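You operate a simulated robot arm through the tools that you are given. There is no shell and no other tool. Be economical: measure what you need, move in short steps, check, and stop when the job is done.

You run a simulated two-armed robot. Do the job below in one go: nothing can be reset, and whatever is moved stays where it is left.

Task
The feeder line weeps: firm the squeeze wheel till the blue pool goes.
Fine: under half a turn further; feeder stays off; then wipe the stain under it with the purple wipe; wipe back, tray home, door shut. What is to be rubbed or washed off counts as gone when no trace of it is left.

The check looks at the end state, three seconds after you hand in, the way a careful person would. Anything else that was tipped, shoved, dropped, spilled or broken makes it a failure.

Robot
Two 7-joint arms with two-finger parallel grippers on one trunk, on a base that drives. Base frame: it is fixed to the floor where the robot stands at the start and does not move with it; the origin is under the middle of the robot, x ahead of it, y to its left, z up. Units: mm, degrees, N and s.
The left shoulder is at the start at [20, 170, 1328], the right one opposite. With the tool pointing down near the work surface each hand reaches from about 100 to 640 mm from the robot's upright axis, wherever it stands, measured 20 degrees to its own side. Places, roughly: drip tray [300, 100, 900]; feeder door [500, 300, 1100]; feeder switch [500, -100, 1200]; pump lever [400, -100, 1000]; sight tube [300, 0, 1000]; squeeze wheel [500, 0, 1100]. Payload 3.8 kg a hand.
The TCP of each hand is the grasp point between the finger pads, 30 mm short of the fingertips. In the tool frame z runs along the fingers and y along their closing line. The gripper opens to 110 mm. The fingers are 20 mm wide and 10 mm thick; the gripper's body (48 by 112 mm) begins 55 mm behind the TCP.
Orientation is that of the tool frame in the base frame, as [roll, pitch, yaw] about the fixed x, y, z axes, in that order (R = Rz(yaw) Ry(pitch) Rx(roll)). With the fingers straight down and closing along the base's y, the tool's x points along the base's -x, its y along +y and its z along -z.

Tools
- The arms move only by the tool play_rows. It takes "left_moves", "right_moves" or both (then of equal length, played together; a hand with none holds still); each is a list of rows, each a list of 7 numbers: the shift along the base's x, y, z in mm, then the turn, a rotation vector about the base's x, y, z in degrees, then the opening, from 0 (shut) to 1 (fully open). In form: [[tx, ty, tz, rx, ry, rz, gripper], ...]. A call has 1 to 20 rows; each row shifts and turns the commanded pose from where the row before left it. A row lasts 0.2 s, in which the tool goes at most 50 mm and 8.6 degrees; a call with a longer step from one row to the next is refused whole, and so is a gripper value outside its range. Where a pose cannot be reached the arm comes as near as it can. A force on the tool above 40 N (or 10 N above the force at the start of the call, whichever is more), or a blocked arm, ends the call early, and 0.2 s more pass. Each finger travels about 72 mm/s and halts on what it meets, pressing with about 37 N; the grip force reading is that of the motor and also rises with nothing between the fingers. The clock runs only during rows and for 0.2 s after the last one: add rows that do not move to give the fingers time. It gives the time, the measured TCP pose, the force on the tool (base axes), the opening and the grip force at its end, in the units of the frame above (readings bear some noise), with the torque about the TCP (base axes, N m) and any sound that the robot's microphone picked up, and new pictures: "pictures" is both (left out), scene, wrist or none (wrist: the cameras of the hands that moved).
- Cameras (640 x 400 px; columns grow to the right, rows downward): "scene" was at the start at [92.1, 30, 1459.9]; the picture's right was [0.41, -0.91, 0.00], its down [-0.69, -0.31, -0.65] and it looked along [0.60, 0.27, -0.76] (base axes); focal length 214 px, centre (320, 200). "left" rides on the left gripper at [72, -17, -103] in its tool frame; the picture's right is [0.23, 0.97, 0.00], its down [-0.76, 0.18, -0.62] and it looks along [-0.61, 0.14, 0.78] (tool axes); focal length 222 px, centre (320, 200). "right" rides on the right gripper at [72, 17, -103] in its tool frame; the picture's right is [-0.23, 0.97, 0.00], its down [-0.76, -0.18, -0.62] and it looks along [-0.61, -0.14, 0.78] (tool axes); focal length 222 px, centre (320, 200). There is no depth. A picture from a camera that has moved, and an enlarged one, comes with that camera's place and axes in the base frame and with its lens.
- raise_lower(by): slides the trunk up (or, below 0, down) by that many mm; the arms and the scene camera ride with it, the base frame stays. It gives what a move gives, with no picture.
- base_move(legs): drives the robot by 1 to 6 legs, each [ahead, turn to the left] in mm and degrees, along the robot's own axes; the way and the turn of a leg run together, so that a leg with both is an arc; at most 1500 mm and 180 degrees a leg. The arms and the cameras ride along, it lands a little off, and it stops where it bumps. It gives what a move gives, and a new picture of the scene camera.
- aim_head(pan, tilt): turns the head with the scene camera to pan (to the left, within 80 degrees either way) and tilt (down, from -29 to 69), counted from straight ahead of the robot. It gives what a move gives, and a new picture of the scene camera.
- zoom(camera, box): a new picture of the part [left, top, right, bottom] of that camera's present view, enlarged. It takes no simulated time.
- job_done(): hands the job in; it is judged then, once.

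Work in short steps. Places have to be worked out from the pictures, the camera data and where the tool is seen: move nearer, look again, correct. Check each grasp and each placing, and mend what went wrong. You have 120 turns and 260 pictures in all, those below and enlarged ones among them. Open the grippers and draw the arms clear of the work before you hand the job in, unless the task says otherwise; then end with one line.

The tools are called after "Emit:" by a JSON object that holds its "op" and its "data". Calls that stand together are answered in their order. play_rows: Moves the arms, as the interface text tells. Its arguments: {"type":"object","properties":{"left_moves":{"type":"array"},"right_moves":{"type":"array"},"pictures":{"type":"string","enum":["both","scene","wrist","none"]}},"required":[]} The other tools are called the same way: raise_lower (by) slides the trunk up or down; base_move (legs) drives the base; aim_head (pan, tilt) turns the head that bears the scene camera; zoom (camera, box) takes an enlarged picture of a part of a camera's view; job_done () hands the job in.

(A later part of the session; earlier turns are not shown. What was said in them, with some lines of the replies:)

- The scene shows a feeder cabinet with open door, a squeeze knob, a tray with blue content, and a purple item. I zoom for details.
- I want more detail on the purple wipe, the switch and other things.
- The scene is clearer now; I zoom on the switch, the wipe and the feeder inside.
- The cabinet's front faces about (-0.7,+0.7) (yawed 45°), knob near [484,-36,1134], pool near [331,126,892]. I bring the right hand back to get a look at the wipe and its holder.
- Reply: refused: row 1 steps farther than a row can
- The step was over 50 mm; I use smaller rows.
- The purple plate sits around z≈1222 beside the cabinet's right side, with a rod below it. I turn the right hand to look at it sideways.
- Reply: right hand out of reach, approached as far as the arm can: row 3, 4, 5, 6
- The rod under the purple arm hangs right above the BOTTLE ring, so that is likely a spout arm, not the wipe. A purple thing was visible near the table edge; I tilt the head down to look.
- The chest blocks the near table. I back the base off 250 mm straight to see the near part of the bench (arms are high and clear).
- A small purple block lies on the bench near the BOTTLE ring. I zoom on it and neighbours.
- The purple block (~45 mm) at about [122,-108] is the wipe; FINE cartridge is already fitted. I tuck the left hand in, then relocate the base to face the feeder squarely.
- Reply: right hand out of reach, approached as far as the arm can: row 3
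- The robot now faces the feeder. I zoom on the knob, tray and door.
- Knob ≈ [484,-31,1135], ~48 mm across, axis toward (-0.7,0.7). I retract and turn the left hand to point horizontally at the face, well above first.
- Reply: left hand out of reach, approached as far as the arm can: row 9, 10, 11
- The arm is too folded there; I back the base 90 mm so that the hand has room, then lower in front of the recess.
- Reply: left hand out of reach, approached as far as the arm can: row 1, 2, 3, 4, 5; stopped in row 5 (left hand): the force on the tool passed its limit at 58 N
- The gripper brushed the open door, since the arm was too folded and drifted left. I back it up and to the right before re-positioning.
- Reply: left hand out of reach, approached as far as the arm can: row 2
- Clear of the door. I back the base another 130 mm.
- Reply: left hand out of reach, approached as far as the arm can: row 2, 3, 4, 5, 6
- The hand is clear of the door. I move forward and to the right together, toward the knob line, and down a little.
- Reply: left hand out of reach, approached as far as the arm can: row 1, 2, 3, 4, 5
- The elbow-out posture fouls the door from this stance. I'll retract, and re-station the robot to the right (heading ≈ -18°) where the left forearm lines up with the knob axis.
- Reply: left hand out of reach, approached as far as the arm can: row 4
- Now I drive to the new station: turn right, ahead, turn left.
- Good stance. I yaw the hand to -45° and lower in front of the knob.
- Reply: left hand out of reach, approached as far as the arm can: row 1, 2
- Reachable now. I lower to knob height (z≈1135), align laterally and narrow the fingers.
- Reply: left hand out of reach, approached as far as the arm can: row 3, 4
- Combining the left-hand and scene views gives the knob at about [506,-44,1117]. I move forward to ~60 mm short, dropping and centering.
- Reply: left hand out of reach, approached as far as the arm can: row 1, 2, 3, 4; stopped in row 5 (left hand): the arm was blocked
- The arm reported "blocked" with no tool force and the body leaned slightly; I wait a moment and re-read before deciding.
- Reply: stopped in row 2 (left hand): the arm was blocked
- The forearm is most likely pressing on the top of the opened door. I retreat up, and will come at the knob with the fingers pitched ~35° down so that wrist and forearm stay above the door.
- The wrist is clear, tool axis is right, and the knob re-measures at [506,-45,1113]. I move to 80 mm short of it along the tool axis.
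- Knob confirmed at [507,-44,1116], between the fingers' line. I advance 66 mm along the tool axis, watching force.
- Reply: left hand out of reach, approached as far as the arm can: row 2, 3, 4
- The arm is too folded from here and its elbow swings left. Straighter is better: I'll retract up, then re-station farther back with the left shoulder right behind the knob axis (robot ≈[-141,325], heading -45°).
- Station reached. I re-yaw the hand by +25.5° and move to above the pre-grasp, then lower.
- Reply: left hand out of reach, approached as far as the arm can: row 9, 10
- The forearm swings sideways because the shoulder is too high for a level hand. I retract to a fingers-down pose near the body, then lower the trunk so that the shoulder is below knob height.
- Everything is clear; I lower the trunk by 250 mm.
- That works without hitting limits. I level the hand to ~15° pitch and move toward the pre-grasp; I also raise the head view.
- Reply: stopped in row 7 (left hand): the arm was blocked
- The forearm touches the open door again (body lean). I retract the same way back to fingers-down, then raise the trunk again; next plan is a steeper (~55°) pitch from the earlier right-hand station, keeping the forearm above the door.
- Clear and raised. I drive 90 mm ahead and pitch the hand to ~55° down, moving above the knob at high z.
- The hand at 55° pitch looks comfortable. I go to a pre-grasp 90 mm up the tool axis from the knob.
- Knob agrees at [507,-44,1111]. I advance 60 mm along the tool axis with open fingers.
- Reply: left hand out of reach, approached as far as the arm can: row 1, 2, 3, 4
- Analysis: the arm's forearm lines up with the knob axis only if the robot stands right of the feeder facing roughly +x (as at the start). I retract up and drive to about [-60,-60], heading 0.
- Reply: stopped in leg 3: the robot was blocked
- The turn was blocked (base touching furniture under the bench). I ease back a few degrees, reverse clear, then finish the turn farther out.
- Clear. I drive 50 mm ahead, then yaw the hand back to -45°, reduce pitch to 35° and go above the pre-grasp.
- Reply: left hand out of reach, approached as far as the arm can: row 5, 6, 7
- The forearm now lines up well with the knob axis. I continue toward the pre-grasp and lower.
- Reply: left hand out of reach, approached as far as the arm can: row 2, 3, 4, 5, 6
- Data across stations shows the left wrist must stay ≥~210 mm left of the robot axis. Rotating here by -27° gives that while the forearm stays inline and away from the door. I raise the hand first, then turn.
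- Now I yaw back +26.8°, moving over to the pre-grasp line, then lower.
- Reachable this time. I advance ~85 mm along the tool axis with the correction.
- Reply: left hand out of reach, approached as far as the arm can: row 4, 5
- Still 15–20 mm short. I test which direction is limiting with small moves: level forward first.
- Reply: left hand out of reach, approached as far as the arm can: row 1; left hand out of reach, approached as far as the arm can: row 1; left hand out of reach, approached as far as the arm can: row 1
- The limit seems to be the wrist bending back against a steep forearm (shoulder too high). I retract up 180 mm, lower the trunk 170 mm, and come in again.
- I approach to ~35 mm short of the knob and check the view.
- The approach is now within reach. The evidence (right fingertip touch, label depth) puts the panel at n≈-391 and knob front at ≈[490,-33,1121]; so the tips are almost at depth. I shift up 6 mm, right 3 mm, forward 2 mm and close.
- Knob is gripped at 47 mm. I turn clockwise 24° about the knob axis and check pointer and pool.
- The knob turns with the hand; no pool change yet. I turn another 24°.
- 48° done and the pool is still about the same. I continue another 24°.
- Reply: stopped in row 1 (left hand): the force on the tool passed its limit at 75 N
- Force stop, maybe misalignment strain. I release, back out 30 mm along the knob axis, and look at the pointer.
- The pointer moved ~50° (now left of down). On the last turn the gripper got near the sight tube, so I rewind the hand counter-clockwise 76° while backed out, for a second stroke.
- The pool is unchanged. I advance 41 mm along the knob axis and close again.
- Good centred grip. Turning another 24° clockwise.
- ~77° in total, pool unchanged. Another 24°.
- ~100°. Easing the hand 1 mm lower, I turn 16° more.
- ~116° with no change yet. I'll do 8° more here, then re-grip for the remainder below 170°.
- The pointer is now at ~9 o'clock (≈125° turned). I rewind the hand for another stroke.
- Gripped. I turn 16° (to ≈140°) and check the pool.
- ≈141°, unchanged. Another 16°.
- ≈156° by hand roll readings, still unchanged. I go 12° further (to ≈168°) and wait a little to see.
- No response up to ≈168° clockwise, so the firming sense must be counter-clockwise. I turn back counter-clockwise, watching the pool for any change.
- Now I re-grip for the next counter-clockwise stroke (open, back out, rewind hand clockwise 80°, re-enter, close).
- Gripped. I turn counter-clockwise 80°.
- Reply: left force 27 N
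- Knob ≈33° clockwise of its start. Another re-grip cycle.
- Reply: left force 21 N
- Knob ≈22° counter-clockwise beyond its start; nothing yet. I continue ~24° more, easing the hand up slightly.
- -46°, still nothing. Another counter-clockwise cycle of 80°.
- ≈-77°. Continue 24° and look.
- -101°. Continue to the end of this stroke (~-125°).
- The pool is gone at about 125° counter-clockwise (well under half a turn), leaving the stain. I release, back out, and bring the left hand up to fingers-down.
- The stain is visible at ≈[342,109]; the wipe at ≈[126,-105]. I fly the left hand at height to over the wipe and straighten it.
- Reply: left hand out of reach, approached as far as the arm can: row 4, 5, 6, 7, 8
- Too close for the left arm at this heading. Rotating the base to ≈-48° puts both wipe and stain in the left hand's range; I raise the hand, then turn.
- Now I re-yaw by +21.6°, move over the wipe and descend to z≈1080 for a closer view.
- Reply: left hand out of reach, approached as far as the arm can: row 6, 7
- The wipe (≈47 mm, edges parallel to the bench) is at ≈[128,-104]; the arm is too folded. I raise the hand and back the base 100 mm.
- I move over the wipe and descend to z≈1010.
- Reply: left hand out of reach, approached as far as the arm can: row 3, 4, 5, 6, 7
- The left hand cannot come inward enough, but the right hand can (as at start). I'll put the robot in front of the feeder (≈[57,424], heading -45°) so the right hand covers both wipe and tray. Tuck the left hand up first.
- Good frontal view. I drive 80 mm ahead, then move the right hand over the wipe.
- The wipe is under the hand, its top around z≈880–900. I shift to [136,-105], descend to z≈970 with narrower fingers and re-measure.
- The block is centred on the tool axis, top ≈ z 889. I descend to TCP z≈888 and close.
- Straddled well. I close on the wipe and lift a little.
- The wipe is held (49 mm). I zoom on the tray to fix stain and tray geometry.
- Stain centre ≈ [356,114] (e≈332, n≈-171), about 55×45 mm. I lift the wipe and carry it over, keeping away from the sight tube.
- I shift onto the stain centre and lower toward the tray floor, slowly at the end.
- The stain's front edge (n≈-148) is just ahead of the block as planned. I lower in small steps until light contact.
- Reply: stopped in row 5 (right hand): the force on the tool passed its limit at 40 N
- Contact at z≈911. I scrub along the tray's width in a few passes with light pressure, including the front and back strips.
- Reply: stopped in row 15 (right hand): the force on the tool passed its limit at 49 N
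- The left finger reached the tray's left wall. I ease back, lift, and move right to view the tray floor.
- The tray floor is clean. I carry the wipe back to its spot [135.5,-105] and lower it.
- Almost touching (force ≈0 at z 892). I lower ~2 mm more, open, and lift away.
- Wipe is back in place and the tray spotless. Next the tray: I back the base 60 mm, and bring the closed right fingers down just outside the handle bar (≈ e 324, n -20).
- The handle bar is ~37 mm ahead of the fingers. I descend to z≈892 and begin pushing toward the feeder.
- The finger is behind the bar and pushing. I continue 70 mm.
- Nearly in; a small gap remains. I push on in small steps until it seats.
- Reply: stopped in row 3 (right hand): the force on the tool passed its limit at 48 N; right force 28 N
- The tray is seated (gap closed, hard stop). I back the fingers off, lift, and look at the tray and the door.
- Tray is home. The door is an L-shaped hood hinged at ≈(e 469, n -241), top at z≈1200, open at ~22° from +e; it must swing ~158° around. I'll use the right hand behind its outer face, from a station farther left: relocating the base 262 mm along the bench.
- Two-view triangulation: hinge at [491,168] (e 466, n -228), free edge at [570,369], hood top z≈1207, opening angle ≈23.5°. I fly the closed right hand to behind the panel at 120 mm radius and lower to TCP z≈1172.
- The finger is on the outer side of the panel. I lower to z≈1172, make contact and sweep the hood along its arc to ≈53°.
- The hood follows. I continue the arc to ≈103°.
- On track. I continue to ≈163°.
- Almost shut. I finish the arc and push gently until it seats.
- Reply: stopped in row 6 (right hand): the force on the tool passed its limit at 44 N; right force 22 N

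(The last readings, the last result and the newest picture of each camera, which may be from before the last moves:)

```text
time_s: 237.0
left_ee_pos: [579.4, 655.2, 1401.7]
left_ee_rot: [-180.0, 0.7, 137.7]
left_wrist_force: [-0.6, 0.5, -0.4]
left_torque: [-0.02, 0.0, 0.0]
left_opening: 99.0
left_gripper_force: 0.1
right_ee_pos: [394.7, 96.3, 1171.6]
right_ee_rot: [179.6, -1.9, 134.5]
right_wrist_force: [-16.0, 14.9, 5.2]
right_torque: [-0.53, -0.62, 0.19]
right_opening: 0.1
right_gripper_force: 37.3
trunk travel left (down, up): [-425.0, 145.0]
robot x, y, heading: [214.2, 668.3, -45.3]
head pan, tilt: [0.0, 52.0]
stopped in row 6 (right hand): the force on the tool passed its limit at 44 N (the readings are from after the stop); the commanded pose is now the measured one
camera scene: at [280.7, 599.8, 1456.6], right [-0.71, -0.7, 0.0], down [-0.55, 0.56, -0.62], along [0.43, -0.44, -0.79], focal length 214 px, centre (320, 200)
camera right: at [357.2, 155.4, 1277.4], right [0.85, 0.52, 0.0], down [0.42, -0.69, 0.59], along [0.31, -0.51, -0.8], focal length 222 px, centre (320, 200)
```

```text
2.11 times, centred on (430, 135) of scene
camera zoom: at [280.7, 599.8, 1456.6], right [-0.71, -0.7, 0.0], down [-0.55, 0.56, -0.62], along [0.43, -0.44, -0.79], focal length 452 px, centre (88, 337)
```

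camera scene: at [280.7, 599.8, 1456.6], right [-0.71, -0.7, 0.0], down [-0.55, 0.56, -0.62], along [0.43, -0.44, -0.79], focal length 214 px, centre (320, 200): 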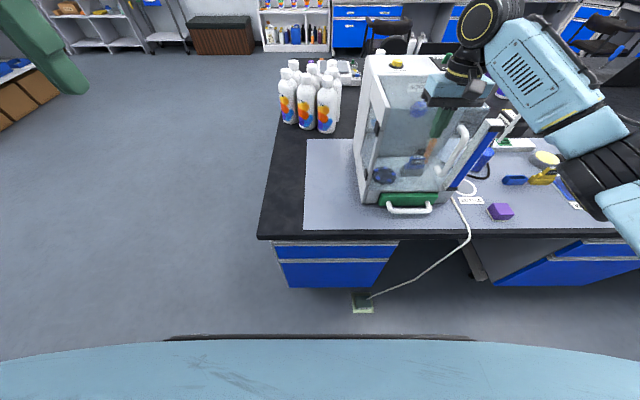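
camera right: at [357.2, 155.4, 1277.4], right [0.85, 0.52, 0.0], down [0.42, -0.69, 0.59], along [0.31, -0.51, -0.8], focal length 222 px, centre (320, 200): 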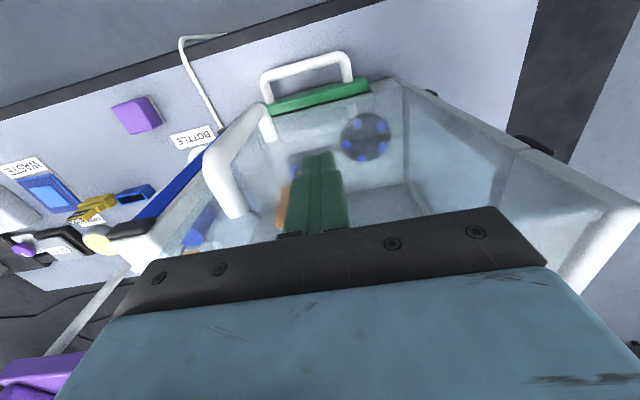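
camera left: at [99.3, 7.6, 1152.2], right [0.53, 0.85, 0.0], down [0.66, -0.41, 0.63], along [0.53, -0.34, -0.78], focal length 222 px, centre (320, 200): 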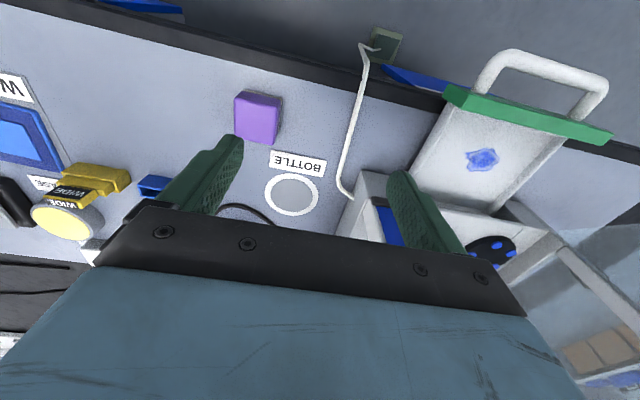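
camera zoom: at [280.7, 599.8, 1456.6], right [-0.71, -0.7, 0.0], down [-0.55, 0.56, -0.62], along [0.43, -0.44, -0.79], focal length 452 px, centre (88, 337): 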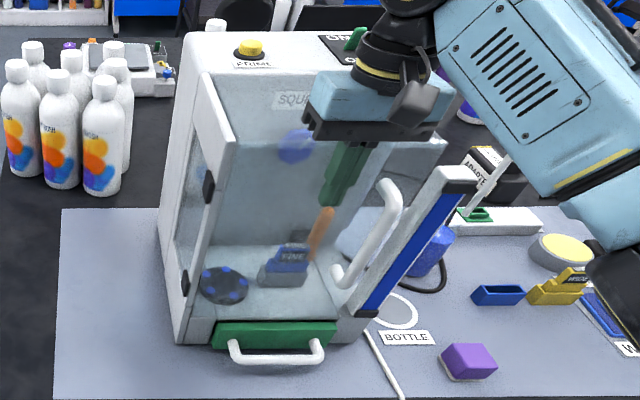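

The hood hit its stop (44 N). I back the finger away along +n, lift, and inspect.

Emit:
{"op": "play_rows", "data": {"right_moves": [[-10, 10, 0, 0, 0, 0, 0], [-20, 20, 10, 0, 0, 0, 0], [-20, 20, 40, 0, 0, 0, 0.2], [-10, 10, 45, 0, 0, 0, 0.4], [-20, -20, 40, 0, 0, 0, 0.4], [-30, -30, 20, 0, 0, 0, 0.4], [-30, -30, 0, 0, 0, 0, 0.4], [-30, -30, 0, 0, 0, 0, 0.4], [-30, 0, 0, 0, 0, 0, 0.4], [0, 0, 0, 0, 0, 0, 0.4]], "pictures": "scene"}}

Emit:
{"op": "zoom", "data": {"camera": "scene", "box": [330, 40, 530, 230]}}

Emit:
{"op": "zoom", "data": {"camera": "right", "box": [320, 0, 640, 220]}}

```text
time_s: 239.2
left_ee_pos: [585.1, 650.7, 1399.6]
left_ee_rot: [-179.9, 0.5, 137.8]
left_wrist_force: [-0.2, -1.1, 0.2]
left_torque: [-0.02, 0.01, -0.01]
left_opening: 99.2
left_gripper_force: 0.2
right_ee_pos: [198.8, 40.5, 1324.7]
right_ee_rot: [179.6, -2.1, 134.4]
right_wrist_force: [-0.2, -0.5, 0.7]
right_torque: [0.03, -0.02, -0.02]
right_opening: 43.9
right_gripper_force: 0.0
trunk travel left (down, up): [-425.0, 145.0]
robot x, y, heading: [214.0, 665.1, -45.3]
head pan, tilt: [0.0, 52.0]
camera scene: at [285.0, 595.8, 1456.0], right [-0.71, -0.7, 0.0], down [-0.55, 0.56, -0.61], along [0.43, -0.44, -0.79], focal length 214 px, centre (320, 200)
```

scene: 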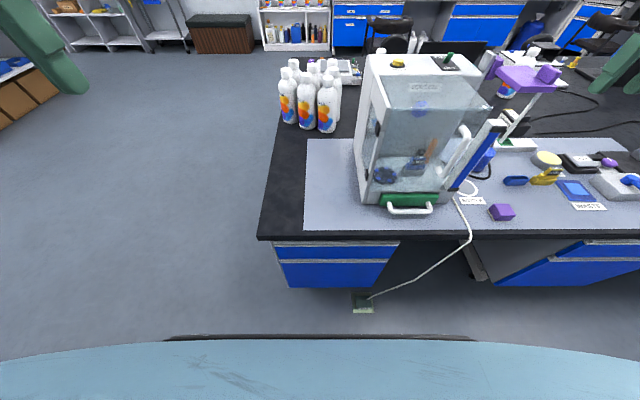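

```text
2.11 times, centred on (430, 135) of scene
camera zoom: at [285.0, 595.8, 1456.0], right [-0.71, -0.7, 0.0], down [-0.55, 0.56, -0.61], along [0.43, -0.44, -0.79], focal length 452 px, centre (88, 337)
```

zoom: 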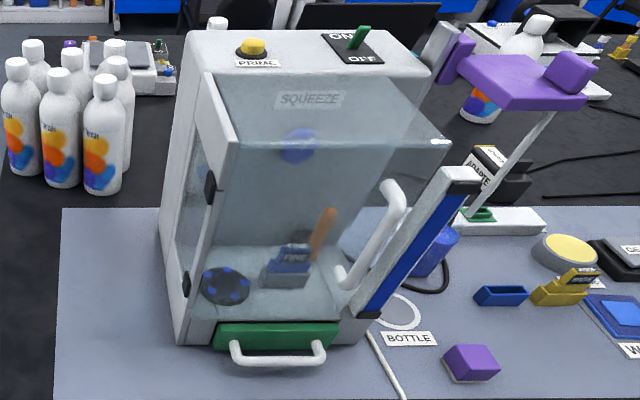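

```text
1.82 times, centred on (480, 110) of right
camera zoom: at [162.7, 101.4, 1430.0], right [0.86, 0.52, 0.0], down [0.42, -0.69, 0.59], along [0.31, -0.51, -0.8], focal length 404 px, centre (29, 364)
```

zoom: 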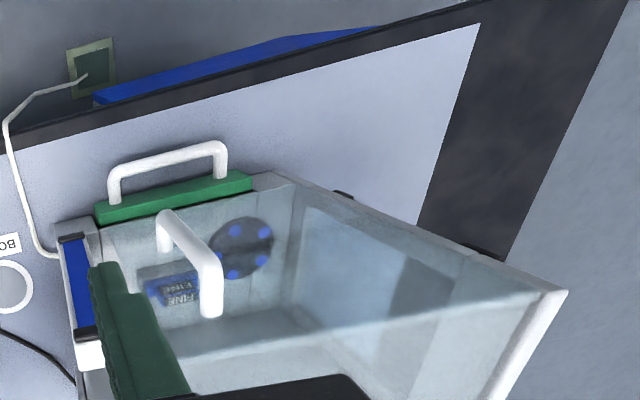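

The hood is flush shut, tray home, wipe on its spot, and the switch lever still leans to OFF. I open the right gripper fully and draw back.

Emit:
{"op": "play_rows", "data": {"right_moves": [[-20, 20, 10, 0, 0, 0, 0.7], [-20, 20, 10, 0, 0, 0, 1], [-20, 20, 0, 0, 0, 0, 1], [0, 0, 0, 0, 0, 0, 1]], "pictures": "scene"}}

Emit:
{"op": "zoom", "data": {"camera": "scene", "box": [350, 130, 470, 225]}}

```text
time_s: 240.2
left_ee_pos: [585.0, 650.6, 1400.0]
left_ee_rot: [-180.0, 0.5, 137.7]
left_wrist_force: [0.0, 0.9, 0.3]
left_torque: [0.0, 0.02, 0.01]
left_opening: 99.0
left_gripper_force: 0.0
right_ee_pos: [139.3, 101.0, 1343.2]
right_ee_rot: [179.7, -2.1, 134.3]
right_wrist_force: [-0.2, 0.2, 0.5]
right_torque: [0.04, 0.0, 0.01]
right_opening: 109.9
right_gripper_force: 0.0
trunk travel left (down, up): [-425.0, 145.0]
robot x, y, heading: [215.3, 664.6, -45.3]
head pan, tilt: [0.0, 52.0]
camera scene: at [284.8, 595.7, 1456.0], right [-0.71, -0.7, 0.0], down [-0.55, 0.56, -0.62], along [0.43, -0.44, -0.79], focal length 214 px, centre (320, 200)
```

scene: 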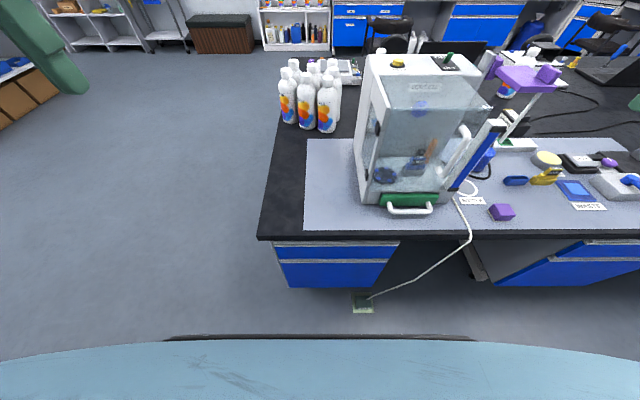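

```text
4.21 times, centred on (410, 178) of scene
camera zoom: at [284.8, 595.7, 1456.0], right [-0.71, -0.7, 0.0], down [-0.55, 0.56, -0.62], along [0.43, -0.44, -0.79], focal length 903 px, centre (-59, 295)
```

zoom: 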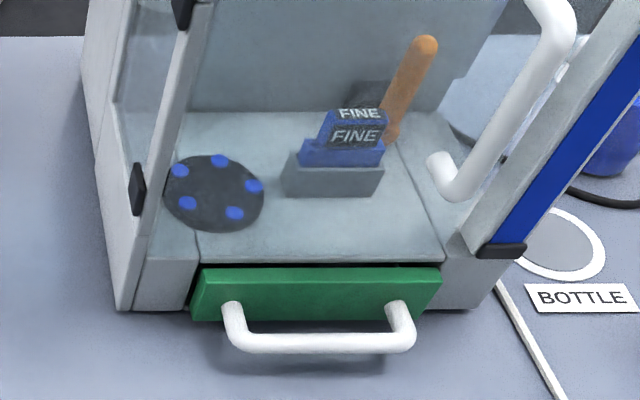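

Everything looks in its final state: pool gone, stain wiped, wipe returned, tray home and hood shut. I hand in.

Emit:
{"op": "job_done", "data": {}}

```text
The job is handed in.
```

I handed the job in with the leak stopped. I turned the squeeze wheel counter-clockwise about a third of a turn past where it started and the blue pool went. I first tried it clockwise by nearly half a turn, saw no change, and brought it back. The feeder switch was not touched and still leans to OFF. The stain is wiped with no trace left, the purple wipe is back in its place, the tray is pushed home, and the door is shut. While I was finding a reach to the wheel, the left arm pushed against the open door a few times, and the base once bumped something under the bench. I saw nothing moved or damaged.
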